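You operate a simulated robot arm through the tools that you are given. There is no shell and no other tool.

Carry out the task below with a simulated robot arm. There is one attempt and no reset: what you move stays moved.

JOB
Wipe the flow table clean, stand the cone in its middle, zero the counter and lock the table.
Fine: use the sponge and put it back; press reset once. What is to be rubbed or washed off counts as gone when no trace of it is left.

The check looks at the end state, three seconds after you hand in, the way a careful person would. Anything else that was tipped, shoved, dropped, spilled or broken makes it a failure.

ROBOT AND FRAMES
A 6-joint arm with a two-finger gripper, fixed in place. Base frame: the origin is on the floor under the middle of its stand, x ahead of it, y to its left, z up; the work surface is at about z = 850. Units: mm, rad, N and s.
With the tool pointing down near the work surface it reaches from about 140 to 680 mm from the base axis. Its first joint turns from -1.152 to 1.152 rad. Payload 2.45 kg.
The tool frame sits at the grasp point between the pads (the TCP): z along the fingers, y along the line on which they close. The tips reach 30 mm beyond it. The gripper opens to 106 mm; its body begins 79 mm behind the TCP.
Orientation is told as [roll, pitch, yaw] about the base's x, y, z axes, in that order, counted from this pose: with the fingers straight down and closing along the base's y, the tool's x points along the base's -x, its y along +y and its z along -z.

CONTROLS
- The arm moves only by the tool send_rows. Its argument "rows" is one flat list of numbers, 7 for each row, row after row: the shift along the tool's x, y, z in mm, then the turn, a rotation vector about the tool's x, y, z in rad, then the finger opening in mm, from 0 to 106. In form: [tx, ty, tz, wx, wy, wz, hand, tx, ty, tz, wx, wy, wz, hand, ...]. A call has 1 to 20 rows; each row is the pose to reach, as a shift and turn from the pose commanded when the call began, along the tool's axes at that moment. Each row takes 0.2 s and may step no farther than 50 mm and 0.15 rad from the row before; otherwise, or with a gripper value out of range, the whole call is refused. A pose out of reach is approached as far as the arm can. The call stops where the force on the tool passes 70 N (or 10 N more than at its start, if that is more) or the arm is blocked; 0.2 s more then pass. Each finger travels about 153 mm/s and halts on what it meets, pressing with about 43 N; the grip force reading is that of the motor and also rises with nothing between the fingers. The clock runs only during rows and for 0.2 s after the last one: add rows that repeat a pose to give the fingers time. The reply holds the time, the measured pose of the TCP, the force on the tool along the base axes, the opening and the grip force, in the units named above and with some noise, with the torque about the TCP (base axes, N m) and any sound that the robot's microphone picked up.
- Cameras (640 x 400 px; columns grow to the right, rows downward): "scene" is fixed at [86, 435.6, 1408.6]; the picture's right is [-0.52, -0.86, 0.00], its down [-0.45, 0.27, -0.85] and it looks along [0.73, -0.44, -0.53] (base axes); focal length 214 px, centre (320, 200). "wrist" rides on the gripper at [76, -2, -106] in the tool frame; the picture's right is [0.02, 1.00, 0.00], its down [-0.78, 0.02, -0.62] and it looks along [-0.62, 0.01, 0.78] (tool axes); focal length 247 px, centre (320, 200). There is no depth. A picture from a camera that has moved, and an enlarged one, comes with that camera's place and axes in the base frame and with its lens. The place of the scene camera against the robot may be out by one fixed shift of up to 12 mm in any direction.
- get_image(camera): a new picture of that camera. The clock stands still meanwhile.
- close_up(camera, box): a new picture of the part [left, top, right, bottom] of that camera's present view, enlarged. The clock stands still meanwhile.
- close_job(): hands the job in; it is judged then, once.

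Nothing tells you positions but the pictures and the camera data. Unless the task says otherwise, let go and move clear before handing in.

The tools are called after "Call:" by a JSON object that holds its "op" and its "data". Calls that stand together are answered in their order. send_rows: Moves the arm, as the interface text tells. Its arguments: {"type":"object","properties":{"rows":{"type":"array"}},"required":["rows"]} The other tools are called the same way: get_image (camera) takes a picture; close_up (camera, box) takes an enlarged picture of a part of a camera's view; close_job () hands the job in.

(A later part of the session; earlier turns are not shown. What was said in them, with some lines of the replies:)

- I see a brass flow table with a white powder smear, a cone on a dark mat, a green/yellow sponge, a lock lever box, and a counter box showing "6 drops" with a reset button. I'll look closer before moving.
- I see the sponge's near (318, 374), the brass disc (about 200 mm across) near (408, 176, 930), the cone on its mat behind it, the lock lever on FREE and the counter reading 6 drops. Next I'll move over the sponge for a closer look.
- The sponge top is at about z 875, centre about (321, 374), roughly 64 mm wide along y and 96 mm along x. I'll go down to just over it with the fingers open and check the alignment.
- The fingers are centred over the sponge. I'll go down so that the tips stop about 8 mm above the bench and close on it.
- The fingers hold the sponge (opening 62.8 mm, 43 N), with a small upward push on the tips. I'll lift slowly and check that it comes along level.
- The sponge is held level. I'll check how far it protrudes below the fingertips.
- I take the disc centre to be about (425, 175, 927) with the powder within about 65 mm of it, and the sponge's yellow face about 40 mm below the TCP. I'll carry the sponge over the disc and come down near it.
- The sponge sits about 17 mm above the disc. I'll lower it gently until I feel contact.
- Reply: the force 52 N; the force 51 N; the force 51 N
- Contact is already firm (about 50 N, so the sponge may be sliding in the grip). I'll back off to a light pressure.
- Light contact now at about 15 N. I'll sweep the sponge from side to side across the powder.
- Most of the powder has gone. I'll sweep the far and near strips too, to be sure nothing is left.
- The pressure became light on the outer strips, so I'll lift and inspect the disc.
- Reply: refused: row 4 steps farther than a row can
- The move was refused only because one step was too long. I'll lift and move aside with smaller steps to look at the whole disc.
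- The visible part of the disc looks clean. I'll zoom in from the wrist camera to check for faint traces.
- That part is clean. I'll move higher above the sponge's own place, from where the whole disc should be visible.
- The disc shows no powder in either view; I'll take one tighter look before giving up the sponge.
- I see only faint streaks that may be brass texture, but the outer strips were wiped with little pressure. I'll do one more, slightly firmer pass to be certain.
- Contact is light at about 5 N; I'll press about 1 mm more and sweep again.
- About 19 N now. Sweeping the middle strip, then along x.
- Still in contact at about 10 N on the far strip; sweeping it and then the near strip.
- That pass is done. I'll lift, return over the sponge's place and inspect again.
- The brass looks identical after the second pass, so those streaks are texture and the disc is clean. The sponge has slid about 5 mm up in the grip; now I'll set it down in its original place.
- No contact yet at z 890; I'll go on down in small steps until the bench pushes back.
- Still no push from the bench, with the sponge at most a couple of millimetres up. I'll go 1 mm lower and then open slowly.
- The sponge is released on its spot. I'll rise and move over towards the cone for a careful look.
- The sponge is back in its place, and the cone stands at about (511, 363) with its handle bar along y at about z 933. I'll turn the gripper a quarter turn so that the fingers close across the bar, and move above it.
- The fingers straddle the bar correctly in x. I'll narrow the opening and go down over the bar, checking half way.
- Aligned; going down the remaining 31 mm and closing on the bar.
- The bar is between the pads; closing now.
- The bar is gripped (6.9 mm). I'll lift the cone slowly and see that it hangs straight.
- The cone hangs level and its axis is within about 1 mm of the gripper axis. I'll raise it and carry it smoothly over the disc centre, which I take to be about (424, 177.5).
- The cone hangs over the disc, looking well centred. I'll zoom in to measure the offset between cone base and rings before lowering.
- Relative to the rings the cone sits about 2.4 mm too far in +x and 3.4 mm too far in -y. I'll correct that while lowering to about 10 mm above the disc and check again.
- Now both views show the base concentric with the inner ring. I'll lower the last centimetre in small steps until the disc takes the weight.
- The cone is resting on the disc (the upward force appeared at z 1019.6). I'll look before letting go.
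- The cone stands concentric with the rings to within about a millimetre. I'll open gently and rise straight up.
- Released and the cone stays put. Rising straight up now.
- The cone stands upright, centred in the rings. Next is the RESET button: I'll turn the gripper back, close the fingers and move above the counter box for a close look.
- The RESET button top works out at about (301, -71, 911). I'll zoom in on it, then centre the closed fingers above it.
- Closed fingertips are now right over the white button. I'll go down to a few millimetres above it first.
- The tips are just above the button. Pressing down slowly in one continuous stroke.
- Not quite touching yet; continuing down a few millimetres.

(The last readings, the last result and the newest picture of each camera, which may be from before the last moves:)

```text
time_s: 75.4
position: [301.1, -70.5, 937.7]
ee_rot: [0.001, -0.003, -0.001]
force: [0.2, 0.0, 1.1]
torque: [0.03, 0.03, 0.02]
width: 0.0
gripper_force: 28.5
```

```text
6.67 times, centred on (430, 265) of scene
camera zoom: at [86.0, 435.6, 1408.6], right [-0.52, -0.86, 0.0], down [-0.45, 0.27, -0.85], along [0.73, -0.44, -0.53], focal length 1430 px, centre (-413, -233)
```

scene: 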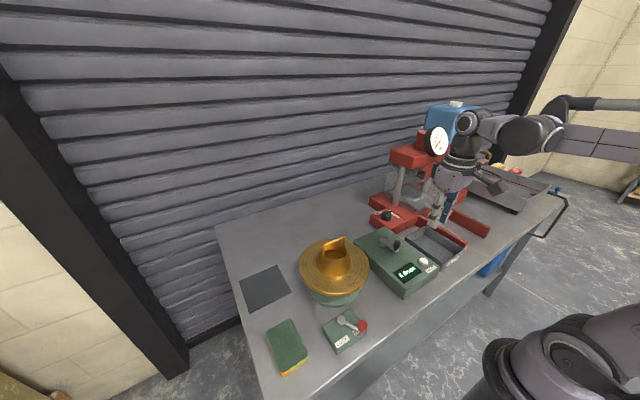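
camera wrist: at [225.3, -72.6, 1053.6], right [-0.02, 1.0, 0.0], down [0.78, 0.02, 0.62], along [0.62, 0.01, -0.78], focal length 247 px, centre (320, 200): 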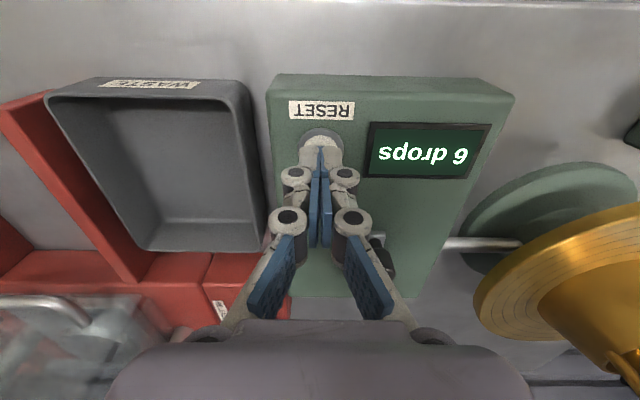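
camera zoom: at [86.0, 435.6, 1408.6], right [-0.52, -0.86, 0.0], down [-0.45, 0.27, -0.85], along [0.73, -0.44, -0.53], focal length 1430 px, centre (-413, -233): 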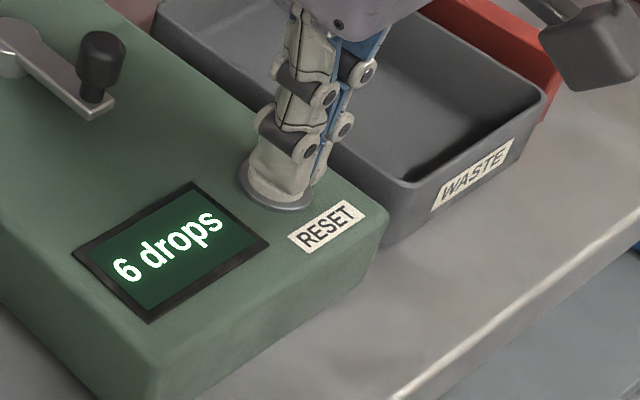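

Call:
{"op": "send_rows", "data": {"rows": [0, 0, 0.7, 0, 0, 0, 0, 0, 0, 1.4, 0, 0, 0, 0, 0, 0, 2, 0, 0, 0, 0]}}

Call:
{"op": "close_up", "data": {"camera": "scene", "box": [390, 235, 470, 295]}}

```text
time_s: 76.2
position: [301.2, -70.3, 936.5]
ee_rot: [0.001, -0.003, 0.001]
force: [0.5, -1.0, 2.9]
torque: [-0.04, -0.01, 0.02]
width: 6.1
gripper_force: 28.3
heard: click
```

```text
6.67 times, centred on (430, 265) of scene
camera zoom: at [86.0, 435.6, 1408.6], right [-0.52, -0.86, 0.0], down [-0.45, 0.27, -0.85], along [0.73, -0.44, -0.53], focal length 1430 px, centre (-413, -233)
```

zoom: 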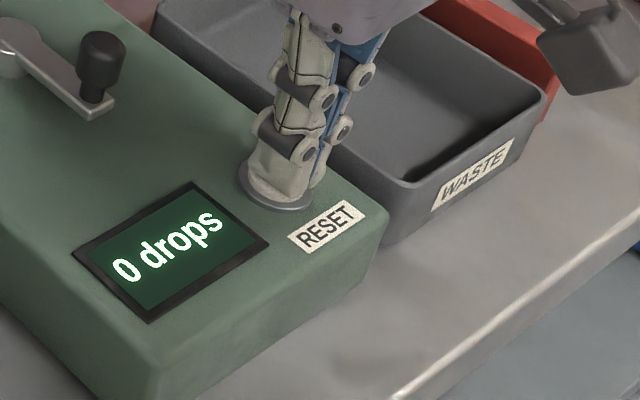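

A click was heard and the counter reads 0 drops. I'll rise straight off the button.

Call:
{"op": "send_rows", "data": {"rows": [0, 0, -8, 0, 0, 0, 0, 0, 0, -25, 0, 0, 0, 0, 0, 0, -60, 0, 0, 0, 0, 0, 0, -100, 0, 0, 0, 0, 0, 0, -130, 0, 0, 0, 0, 0, 0, -130, 0, 0, 0, 0]}}

Call:
{"op": "close_up", "data": {"camera": "scene", "box": [370, 220, 466, 300]}}

Call:
{"op": "close_up", "data": {"camera": "scene", "box": [310, 295, 390, 355]}}

Call:
{"op": "get_image", "data": {"camera": "wrist"}}

```text
time_s: 77.6
position: [300.4, -70.3, 1066.2]
ee_rot: [0.003, -0.001, -0.001]
force: [-0.6, 0.1, 0.3]
torque: [-0.01, -0.03, 0.04]
width: 0.0
gripper_force: 28.3
```

```text
5.00 times, centred on (418, 260) of scene
camera zoom: at [86.0, 435.6, 1408.6], right [-0.52, -0.86, 0.0], down [-0.45, 0.27, -0.85], along [0.73, -0.44, -0.53], focal length 1072 px, centre (-170, -100)
```

zoom: 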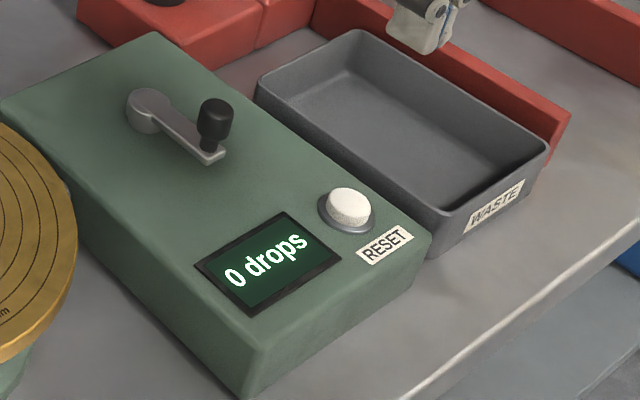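

```text
6.67 times, centred on (350, 325) of scene
camera zoom: at [86.0, 435.6, 1408.6], right [-0.52, -0.86, 0.0], down [-0.45, 0.27, -0.85], along [0.73, -0.44, -0.53], focal length 1430 px, centre (120, -633)
```

zoom: 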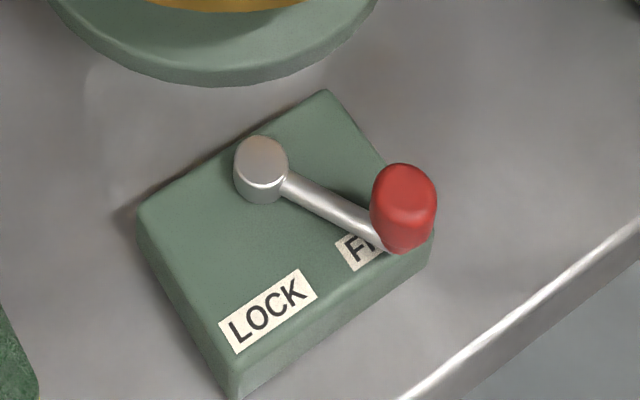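

```text
taken
camera wrist: at [224.7, -72.6, 1172.3], right [-0.02, 1.0, 0.0], down [0.78, 0.02, 0.62], along [0.62, 0.01, -0.78], focal length 247 px, centre (320, 200)
```

wrist: 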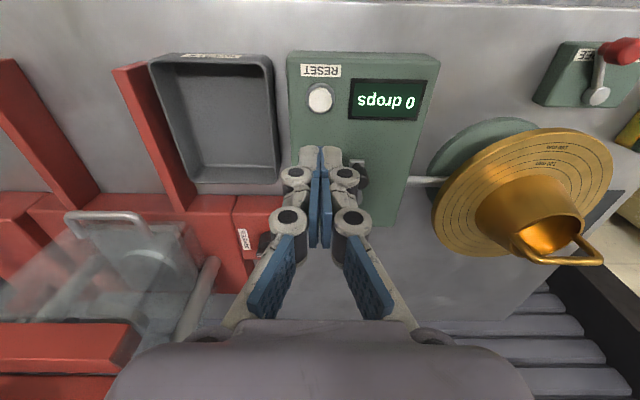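

The counter shows 0 drops and the button has come back up. Next is the lock lever: its red knob is at about (252, 211, 903) on a pivot near (298, 237), with LOCK lying towards +y. I'll move above it for a closer look.

Call:
{"op": "send_rows", "data": {"rows": [6, 35, 0, 0, 0, 0, 10, 12, 70, 0, 0, 0, 0, 20, 18, 105, 0, 0, 0, 0, 30, 24, 140, 0, 0, 0, 0, 40, 30, 175, 0, 0, 0, 0, 40, 36, 210, 0, 0, 0, 0, 40, 42, 246, 10, 0, 0, 0, 40, 48, 282, 30, 0, 0, 0, 40, 48, 282, 60, 0, 0, 0, 40, 48, 282, 60, 0, 0, 0, 40]}}

Call:
{"op": "get_image", "data": {"camera": "wrist"}}

Call:
{"op": "close_up", "data": {"camera": "wrist", "box": [240, 60, 432, 180]}}

Call:
{"op": "get_image", "data": {"camera": "scene"}}

Call:
{"op": "close_up", "data": {"camera": "scene", "box": [310, 285, 406, 355]}}

```text
time_s: 79.8
position: [252.9, 213.2, 1005.7]
ee_rot: [0.0, -0.002, 0.001]
force: [0.6, 0.7, 0.0]
torque: [0.01, -0.06, -0.01]
width: 39.9
gripper_force: 0.1
```

```text
taken
camera wrist: at [177.0, 209.1, 1111.8], right [-0.02, 1.0, 0.0], down [0.78, 0.02, 0.62], along [0.62, 0.01, -0.78], focal length 247 px, centre (320, 200)
```

wrist: 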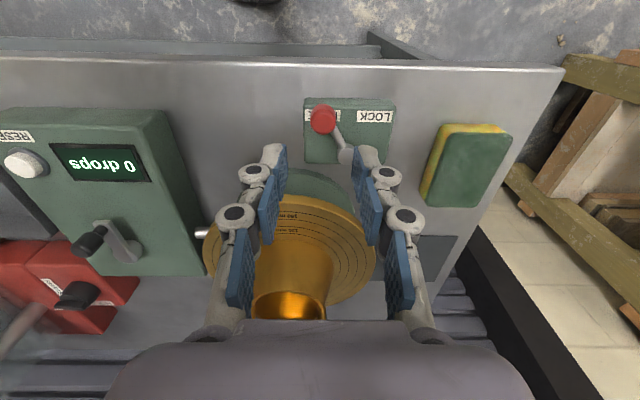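

```text
3.33 times, centred on (336, 120) of wrist
camera zoom: at [177.0, 209.1, 1111.8], right [-0.02, 1.0, 0.0], down [0.78, 0.02, 0.62], along [0.62, 0.01, -0.78], focal length 823 px, centre (267, 467)
```

zoom: 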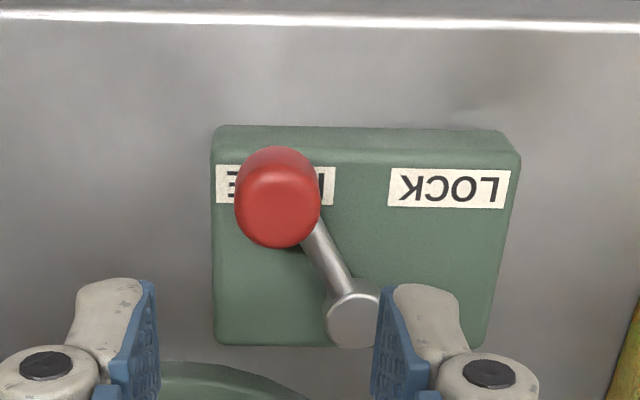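

```text
taken
```

scene: 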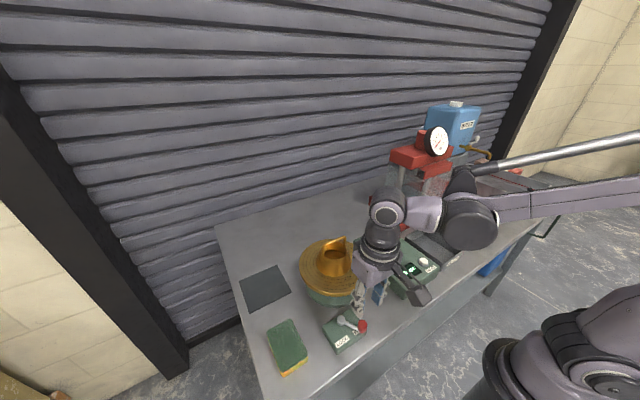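

```text
5.71 times, centred on (358, 320) of scene
camera zoom: at [86.0, 435.6, 1408.6], right [-0.52, -0.86, 0.0], down [-0.45, 0.27, -0.85], along [0.73, -0.44, -0.53], focal length 1226 px, centre (103, -486)
```

zoom: 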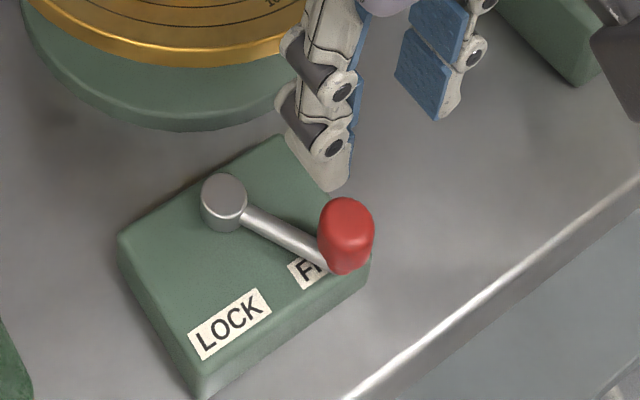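

The knob axis is at about (256, 213), the pivot at (298, 237) and LOCK at about (256, 262). I'll straddle the knob with the fingers, coming down part way first.

Call:
{"op": "send_rows", "data": {"rows": [-1, 1, 20, 0, 0, 0, 44, -2, 1.9, 45, 0, 0, 0, 44, -2, 1.9, 65, 0, 0, 0, 44, -2, 1.9, 70, 0, 0, 0, 44, -2, 1.9, 70, 0, 0, 0, 44]}}

Call:
{"op": "close_up", "data": {"camera": "wrist", "box": [224, 60, 416, 180]}}

Call:
{"op": "close_up", "data": {"camera": "scene", "box": [310, 285, 406, 355]}}

```text
time_s: 81.0
position: [254.5, 214.3, 937.1]
ee_rot: [0.002, -0.002, 0.0]
force: [0.3, -0.2, 0.7]
torque: [0.0, 0.0, -0.02]
width: 44.1
gripper_force: 0.0
```

```text
3.33 times, centred on (320, 120) of wrist
camera zoom: at [179.2, 211.7, 1041.7], right [-0.02, 1.0, 0.0], down [0.78, 0.02, 0.62], along [0.62, 0.01, -0.78], focal length 823 px, centre (320, 467)
```

zoom: 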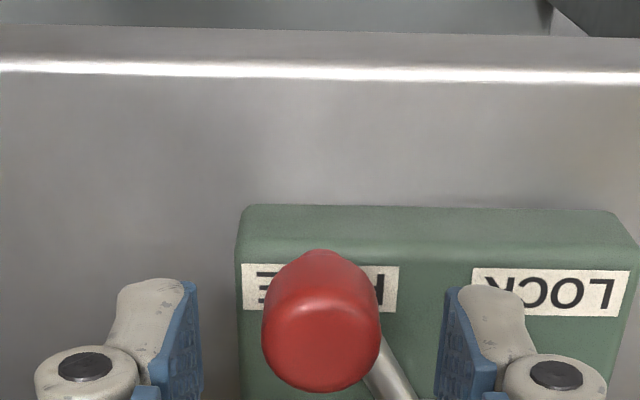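

```text
5.71 times, centred on (358, 320) of scene
camera zoom: at [86.0, 435.6, 1408.6], right [-0.52, -0.86, 0.0], down [-0.45, 0.27, -0.85], along [0.73, -0.44, -0.53], focal length 1226 px, centre (103, -486)
```

zoom: 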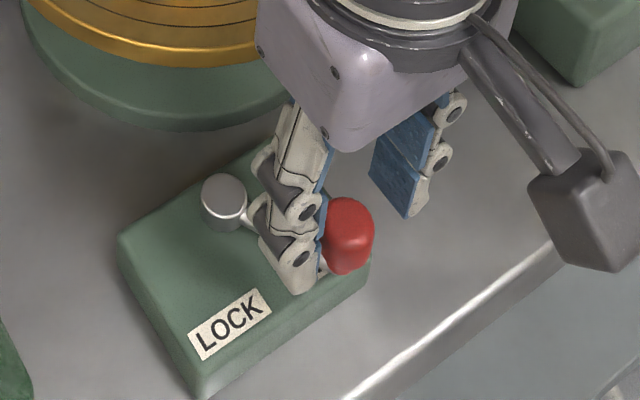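

The knob is centred between the fingers. Going down 19 mm so that the tips straddle the knob above the box.

Call:
{"op": "send_rows", "data": {"rows": [0, 0, 8, 0, 0, 0, 44, 0, 0, 15, 0, 0, 0, 44, 0, 0, 19, 0, 0, 0, 44, 0, 0, 19, 0, 0, 0, 44]}}

Call:
{"op": "close_up", "data": {"camera": "wrist", "box": [224, 80, 416, 200]}}

Call:
{"op": "close_up", "data": {"camera": "scene", "box": [310, 285, 406, 355]}}

```text
time_s: 82.0
position: [254.9, 214.1, 917.0]
ee_rot: [0.002, -0.002, -0.001]
force: [0.0, -0.3, -0.9]
torque: [0.02, -0.02, -0.01]
width: 44.0
gripper_force: 0.1
```

```text
3.33 times, centred on (320, 140) of wrist
camera zoom: at [179.2, 211.3, 1022.7], right [-0.02, 1.0, 0.0], down [0.78, 0.02, 0.62], along [0.62, 0.01, -0.78], focal length 823 px, centre (320, 400)
```

zoom: 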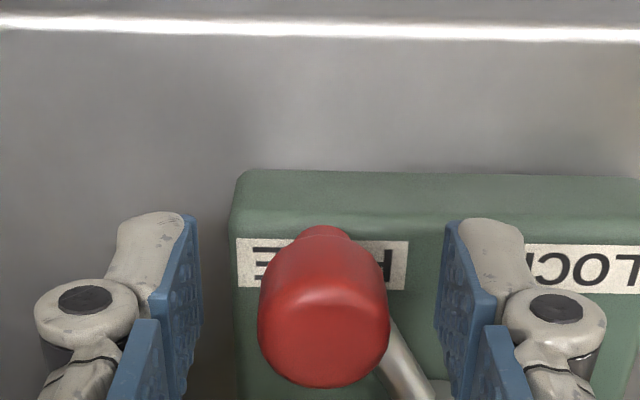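

```text
5.71 times, centred on (358, 320) of scene
camera zoom: at [86.0, 435.6, 1408.6], right [-0.52, -0.86, 0.0], down [-0.45, 0.27, -0.85], along [0.73, -0.44, -0.53], focal length 1226 px, centre (103, -486)
```

zoom: 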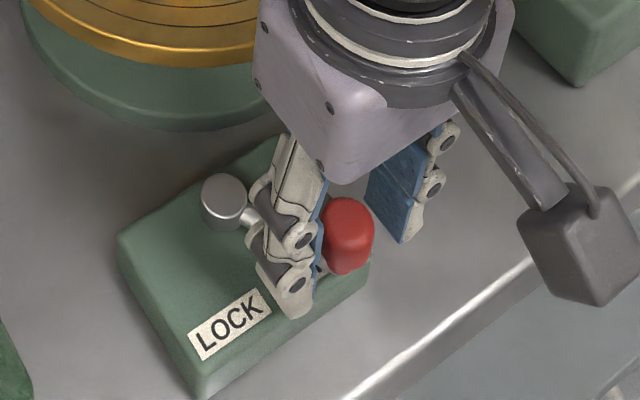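

I'll narrow the fingers to a loose fit round the knob and start swinging it along its arc towards LOCK.

Call:
{"op": "send_rows", "data": {"rows": [0, 0, 0, 0, 0, 0, 36, 0, 0, 0, 0, 0, 0, 29, 0, 0, 0, 0, 0, 0, 29, 2, 3.8, 0, 0, 0, 0, 29, 3.6, 7.7, 0, 0, 0, 0, 29, 4.9, 11.8, 0, 0, 0, 0, 29, 5.9, 16, 0, 0, 0, 0, 29, 6.4, 20.2, 0, 0, 0, 0, 29]}}

Call:
{"op": "close_up", "data": {"camera": "wrist", "box": [224, 80, 416, 200]}}

Call:
{"op": "close_up", "data": {"camera": "scene", "box": [310, 285, 406, 355]}}

```text
time_s: 83.8
position: [248.4, 233.1, 917.5]
ee_rot: [0.003, -0.001, 0.001]
force: [0.6, -0.8, -0.5]
torque: [0.01, 0.0, 0.03]
width: 29.2
gripper_force: 0.1
```

```text
3.33 times, centred on (320, 140) of wrist
camera zoom: at [173.0, 231.3, 1023.1], right [-0.02, 1.0, 0.0], down [0.78, 0.02, 0.62], along [0.62, 0.01, -0.78], focal length 823 px, centre (320, 400)
```

zoom: 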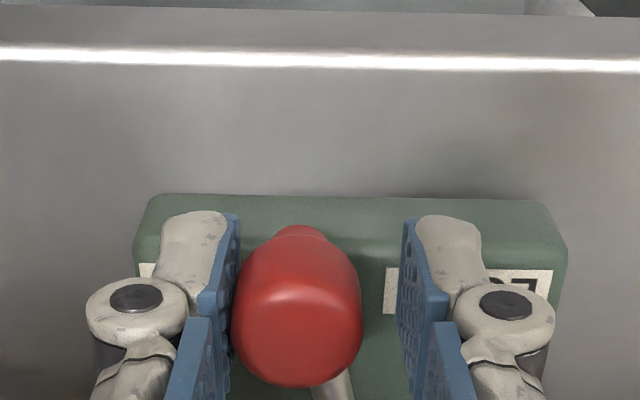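

```text
5.71 times, centred on (358, 320) of scene
camera zoom: at [86.0, 435.6, 1408.6], right [-0.52, -0.86, 0.0], down [-0.45, 0.27, -0.85], along [0.73, -0.44, -0.53], focal length 1226 px, centre (103, -486)
```

zoom: 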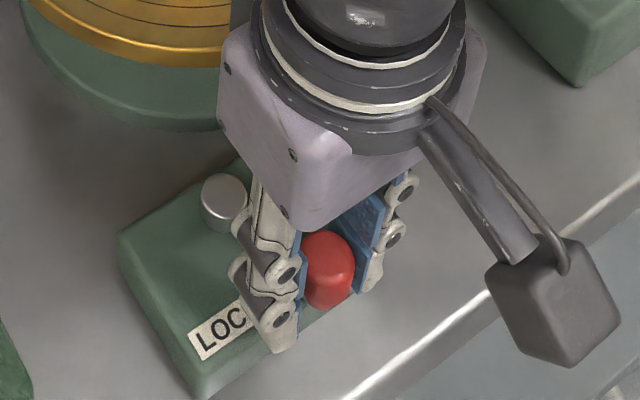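

The lever follows with almost no force. Continuing the arc to the LOCK side.

Call:
{"op": "send_rows", "data": {"rows": [0.2, 4.3, 0, 0, 0, 0, 29, 0, 8.6, 0, 0, 0, 0, 29, -0.5, 12.8, 0, 0, 0, 0, 29, -1.5, 17, 0, 0, 0, 0, 29, -2.8, 21.1, 0, 0, 0, 0, 29, -4.4, 25, 0, 0, 0, 0, 29, -6.4, 28.8, 0, 0, 0, 0, 29, -6.4, 28.8, 0, 0, 0, 0, 29]}}

Call:
{"op": "close_up", "data": {"camera": "wrist", "box": [224, 80, 416, 200]}}

Call:
{"op": "close_up", "data": {"camera": "scene", "box": [310, 285, 406, 355]}}

```text
time_s: 85.6
position: [255.1, 261.7, 917.2]
ee_rot: [0.001, 0.0, 0.001]
force: [1.0, 0.1, -0.3]
torque: [0.01, -0.01, 0.01]
width: 29.3
gripper_force: 0.1
```

```text
3.33 times, centred on (320, 140) of wrist
camera zoom: at [179.4, 260.3, 1023.1], right [-0.02, 1.0, 0.0], down [0.78, 0.02, 0.62], along [0.62, 0.01, -0.78], focal length 823 px, centre (320, 400)
```

zoom: 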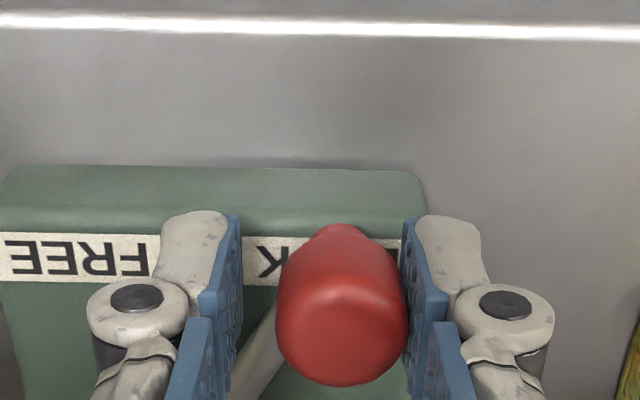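

```text
5.71 times, centred on (358, 320) of scene
camera zoom: at [86.0, 435.6, 1408.6], right [-0.52, -0.86, 0.0], down [-0.45, 0.27, -0.85], along [0.73, -0.44, -0.53], focal length 1226 px, centre (103, -486)
```

zoom: 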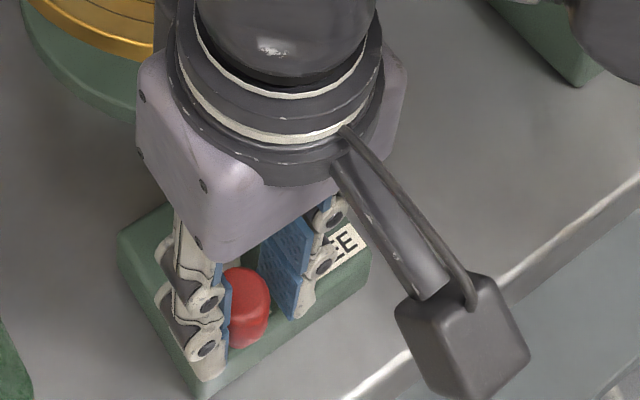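

The knob has run ahead onto the far finger, so the lever may have snapped over. I'll open the fingers to see where it settles.

Call:
{"op": "send_rows", "data": {"rows": [0, 0, 0, 0, 0, 0, 36, 0, 0, 0, 0, 0, 0, 50, 0, 0, 0, 0, 0, 0, 50]}}

Call:
{"op": "close_up", "data": {"camera": "wrist", "box": [224, 80, 416, 200]}}

Call:
{"op": "close_up", "data": {"camera": "scene", "box": [310, 285, 406, 355]}}

```text
time_s: 86.4
position: [255.4, 262.9, 916.9]
ee_rot: [0.002, -0.003, 0.0]
force: [-0.9, 0.8, 0.0]
torque: [0.01, -0.01, 0.02]
width: 50.2
gripper_force: 0.1
```

```text
3.33 times, centred on (320, 140) of wrist
camera zoom: at [179.4, 260.2, 1023.1], right [-0.02, 1.0, 0.0], down [0.78, 0.02, 0.62], along [0.62, 0.01, -0.78], focal length 823 px, centre (320, 400)
```

zoom: 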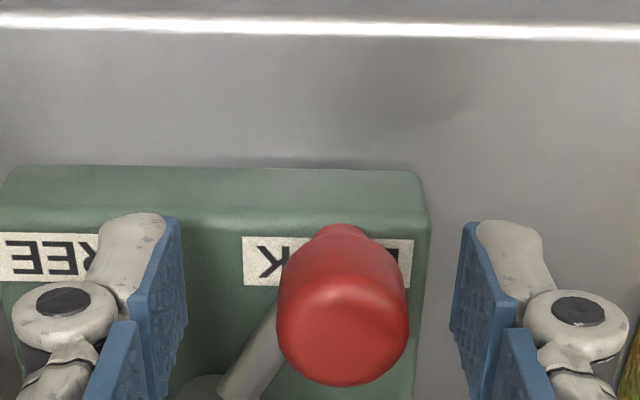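

```text
5.71 times, centred on (358, 320) of scene
camera zoom: at [86.0, 435.6, 1408.6], right [-0.52, -0.86, 0.0], down [-0.45, 0.27, -0.85], along [0.73, -0.44, -0.53], focal length 1226 px, centre (103, -486)
```

zoom: 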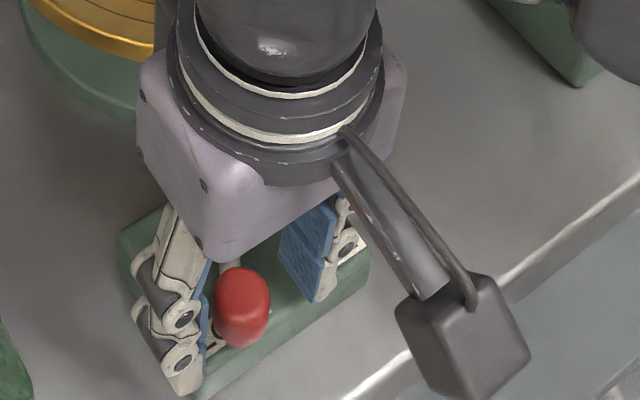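

The knob rests at about y 265, opposite its FREE position across the pivot, and stays there. I'll confirm that it is at its end stop with a gentle push further.

Call:
{"op": "send_rows", "data": {"rows": [0, 3.5, 0, 0, 0, 0, 44, 0, 3.5, 0, 0, 0, 0, 34, 0, 3.5, 0, 0, 0, 0, 30, 0, 5.5, 0, 0, 0, 0, 30, 0, 7, 0, 0, 0, 0, 30, 0, 8, 0, 0, 0, 0, 30, 0, 8.5, 0, 0, 0, 0, 30, 0, 8.5, 0, 0, 0, 0, 30]}}

Call:
{"op": "close_up", "data": {"camera": "wrist", "box": [224, 80, 416, 200]}}

```text
time_s: 88.2
position: [254.1, 270.6, 916.7]
ee_rot: [0.002, -0.003, 0.001]
force: [-0.2, -2.5, -0.7]
torque: [-0.02, 0.04, 0.01]
width: 31.3
gripper_force: 0.6
```

```text
3.33 times, centred on (320, 140) of wrist
camera zoom: at [179.4, 268.9, 1023.0], right [-0.02, 1.0, 0.0], down [0.78, 0.02, 0.62], along [0.62, 0.01, -0.78], focal length 823 px, centre (320, 400)
```

zoom: 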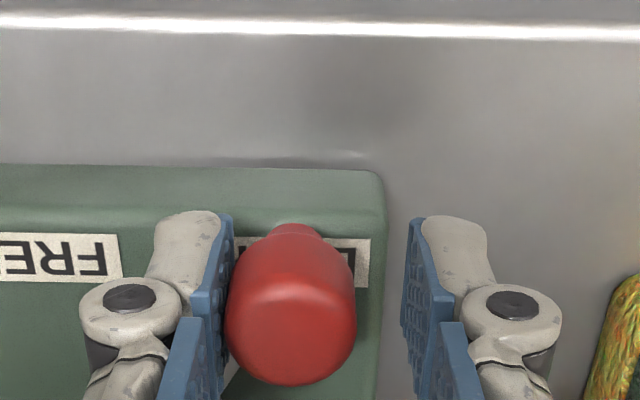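

The knob hasn't moved and pushes back, as an end stop would. One slightly firmer push to be sure.

Call:
{"op": "send_rows", "data": {"rows": [0, 0.8, 0, 0, 0, 0, 30, 0, 1.6, 0, 0, 0, 0, 30, 0, 1.6, 0, 0, 0, 0, 30]}}

Call:
{"op": "close_up", "data": {"camera": "wrist", "box": [224, 80, 416, 200]}}

```text
time_s: 89.0
position: [254.8, 272.9, 916.3]
ee_rot: [0.0, -0.002, -0.001]
force: [-1.8, -4.9, 0.9]
torque: [-0.06, 0.05, -0.05]
width: 33.4
gripper_force: 2.1
```

```text
3.33 times, centred on (320, 140) of wrist
camera zoom: at [179.5, 270.2, 1023.0], right [-0.02, 1.0, 0.0], down [0.78, 0.02, 0.62], along [0.62, 0.01, -0.78], focal length 823 px, centre (320, 400)
```

zoom: 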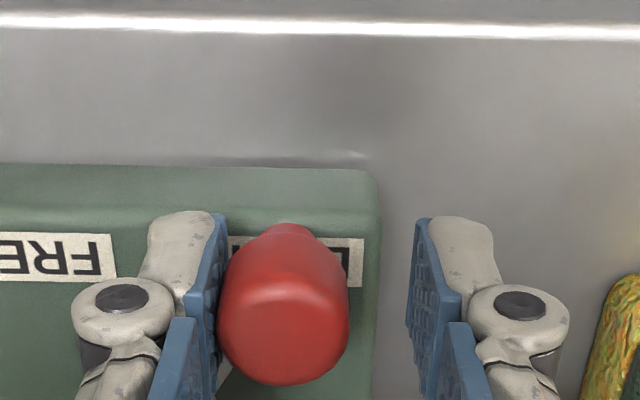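

The knob won't go further: it is at its LOCK stop. I'll ease off, open and rise straight up.

Call:
{"op": "send_rows", "data": {"rows": [0, -2, 0, 0, 0, 0, 34, 0, -4, 0, 0, 0, 0, 44, 0, -6, 0, 0, 0, 0, 50, 0, -6, 0, 0, 0, 0, 50, 0, -6, -10, 0, 0, 0, 50, 0, -6, -30, 0, 0, 0, 50, 0, -6, -65, 0, 0, 0, 50, 0, -6, -105, 0, 0, 0, 50, 0, -6, -150, 0, 0, 0, 50, 0, -6, -190, 0, 0, 0, 50]}}

Call:
{"op": "get_image", "data": {"camera": "scene"}}

Call:
{"op": "get_image", "data": {"camera": "wrist"}}

```text
time_s: 91.2
position: [255.0, 265.4, 1107.8]
ee_rot: [0.002, -0.001, 0.001]
force: [-0.3, -0.1, -0.3]
torque: [-0.01, 0.02, -0.01]
width: 50.1
gripper_force: 0.1
```

```text
taken
```

scene: 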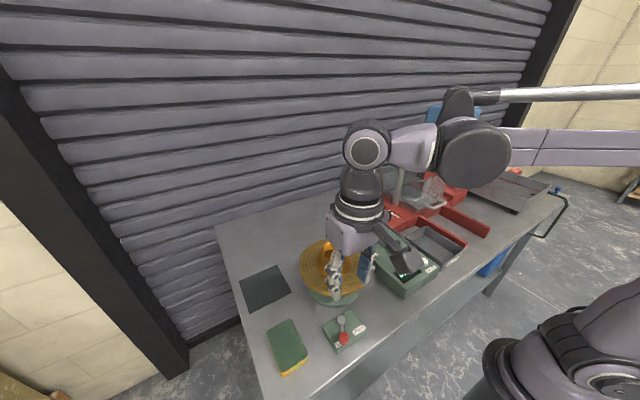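

```text
taken
camera wrist: at [180.0, 263.5, 1213.5], right [-0.02, 1.0, 0.0], down [0.78, 0.02, 0.62], along [0.62, 0.01, -0.78], focal length 247 px, centre (320, 200)
```

wrist: 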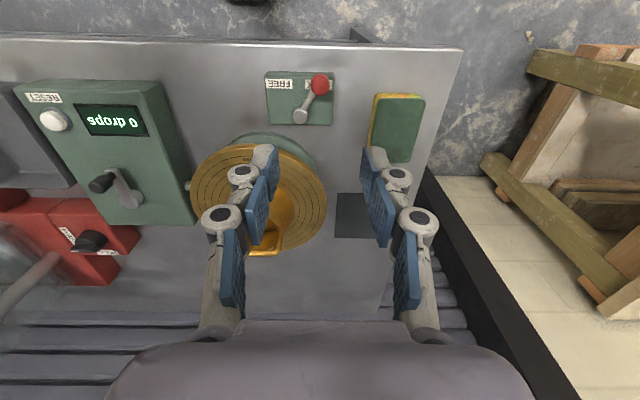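

The lever is on LOCK and everything else looks undisturbed. I'll move up and clear for a last inspection.

Call:
{"op": "send_rows", "data": {"rows": [0, 0, -40, 0, 0, 0, 60, 0, 0, -80, 0, 0, 0, 80, 10, -10, -120, 0, 0, 0, 106, 20, -20, -160, 0, 0, 0, 106, 20, -20, -160, 0, 0, 0, 106]}}

Call:
{"op": "get_image", "data": {"camera": "scene"}}

Call:
{"op": "get_image", "data": {"camera": "wrist"}}

Call:
{"op": "close_up", "data": {"camera": "scene", "box": [290, 225, 378, 290]}}

Call:
{"op": "close_up", "data": {"camera": "scene", "box": [240, 290, 400, 390]}}

Call:
{"op": "close_up", "data": {"camera": "scene", "box": [340, 200, 500, 300]}}

Call:
{"op": "close_up", "data": {"camera": "wrist", "box": [210, 60, 370, 180]}}

```text
time_s: 92.4
position: [234.8, 245.7, 1267.5]
ee_rot: [0.0, -0.002, 0.001]
force: [-0.5, 0.2, -0.1]
torque: [0.0, 0.03, -0.01]
width: 106.0
gripper_force: 0.0
```

```text
taken
```

scene: 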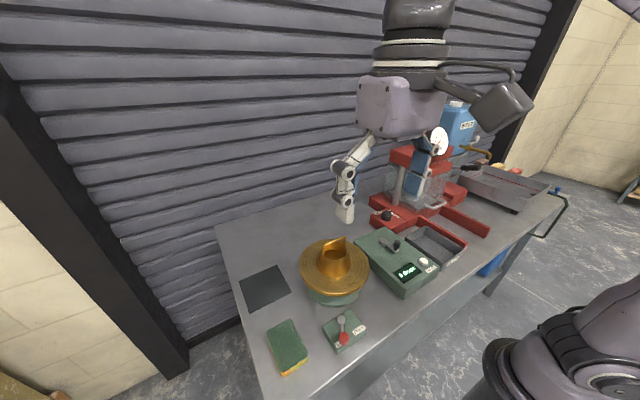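

```text
taken
camera wrist: at [158.4, 244.1, 1373.8], right [-0.02, 1.0, 0.0], down [0.78, 0.02, 0.62], along [0.62, 0.01, -0.78], focal length 247 px, centre (320, 200)
```

wrist: 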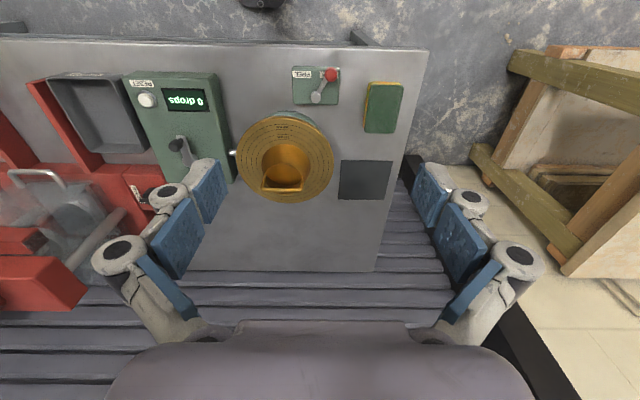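

```text
6.15 times, centred on (334, 258) of scene
camera zoom: at [86.0, 435.6, 1408.6], right [-0.52, -0.86, 0.0], down [-0.45, 0.27, -0.85], along [0.73, -0.44, -0.53], focal length 1320 px, centre (234, -154)
```

zoom: 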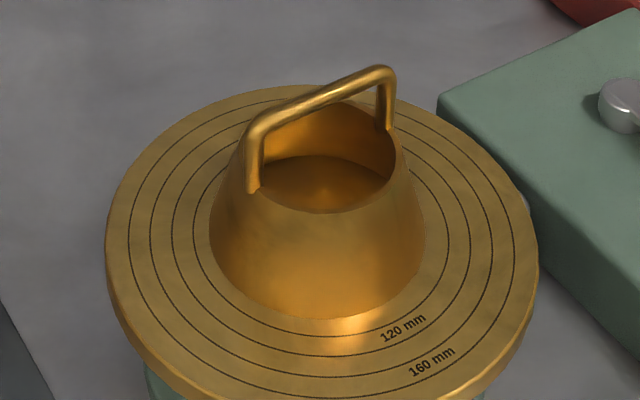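

```text
4.00 times, centred on (320, 340) of scene
camera zoom: at [86.0, 435.6, 1408.6], right [-0.52, -0.86, 0.0], down [-0.45, 0.27, -0.85], along [0.73, -0.44, -0.53], focal length 858 px, centre (320, -360)
```

zoom: 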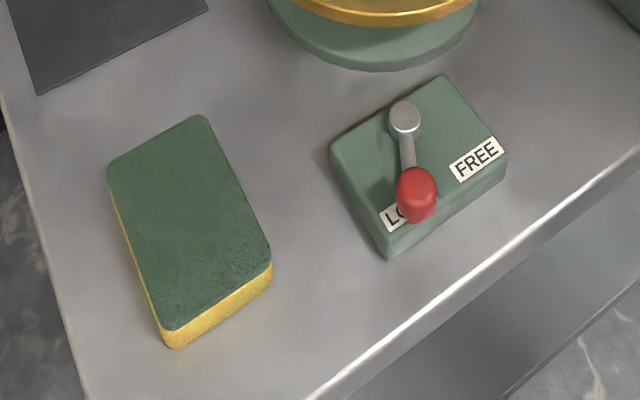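

```text
4.00 times, centred on (420, 250) of scene
camera zoom: at [86.0, 435.6, 1408.6], right [-0.52, -0.86, 0.0], down [-0.45, 0.27, -0.85], along [0.73, -0.44, -0.53], focal length 858 px, centre (-80, 0)
```

zoom: 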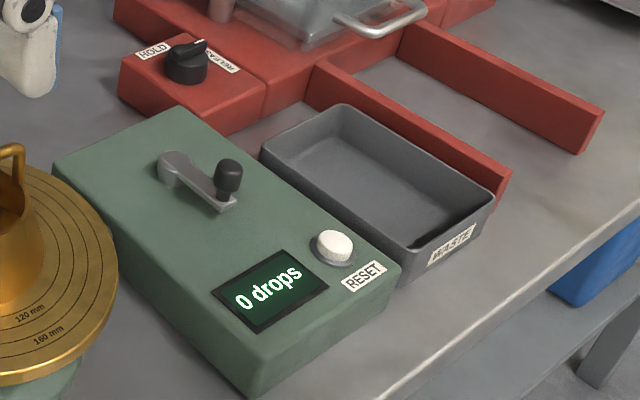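

```text
3.33 times, centred on (290, 120) of wrist
camera zoom: at [158.4, 244.1, 1373.8], right [-0.02, 1.0, 0.0], down [0.78, 0.02, 0.62], along [0.62, 0.01, -0.78], focal length 823 px, centre (420, 467)
```

zoom: 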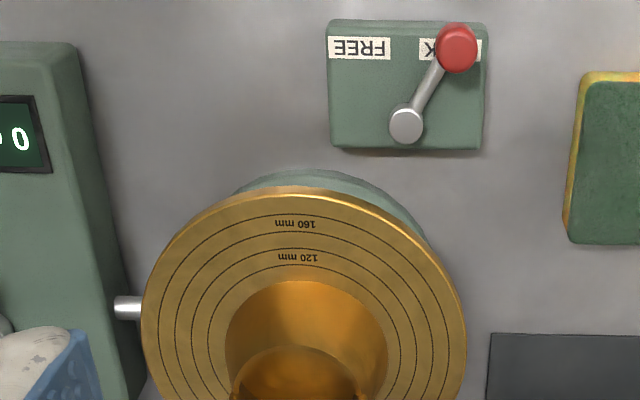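

All looks right; I'll check the cone's centring once more with tighter zooms.

Call:
{"op": "close_up", "data": {"camera": "scene", "box": [305, 245, 369, 285]}}

Call:
{"op": "close_up", "data": {"camera": "wrist", "box": [232, 110, 340, 205]}}

```text
10.00 times, centred on (337, 265) of scene
camera zoom: at [86.0, 435.6, 1408.6], right [-0.52, -0.86, 0.0], down [-0.45, 0.27, -0.85], along [0.73, -0.44, -0.53], focal length 2145 px, centre (150, -450)
```

zoom: 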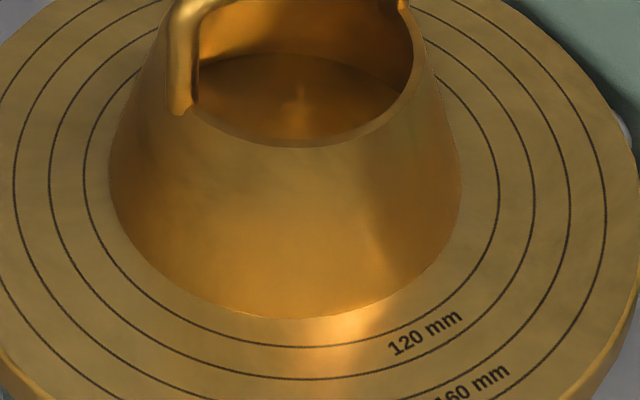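

```text
4.21 times, centred on (286, 158) of wrist
camera zoom: at [158.4, 244.1, 1373.8], right [-0.02, 1.0, 0.0], down [0.78, 0.02, 0.62], along [0.62, 0.01, -0.78], focal length 1040 px, centre (463, 379)
```

zoom: 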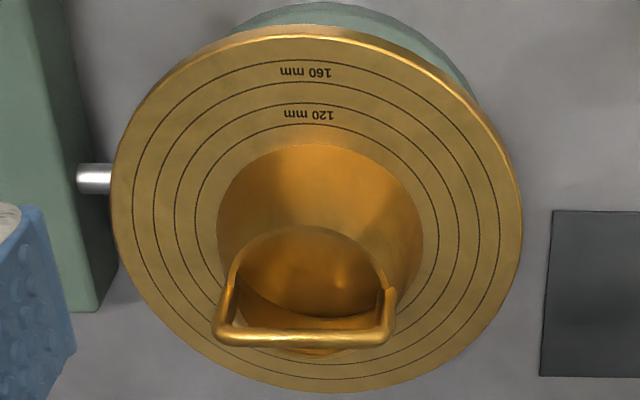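

The last zooms show the cone within about 2 mm of the disc's centre. The disc has no powder on it, the counter reads 0 drops, the lever is on LOCK, the sponge is back in its place and the arm is clear. Handing in.

Call:
{"op": "close_job", "data": {}}

```text
The job is handed in.
```

The flow table job is finished and handed in; I haven't been told the result of the check. The last pictures show:

- **Table:** the disc is clean. I wiped it twice with the sponge and no powder shows in close-ups. The faint streaks still visible looked the same after the second wipe, so I took them for brass texture.
- **Sponge:** it is back in its place, within about 2–3 mm of where it started.
- **Cone:** it stands upright on the disc, within about 2 mm of the centre of the rings.
- **Counter:** I pressed reset once, heard a click, and it reads 0 drops.
- **Lock:** the lever is at its LOCK stop and did not move further under a gentle extra push.

The fingers are open and the arm is clear of everything. I saw nothing else moved, tipped or spilled.
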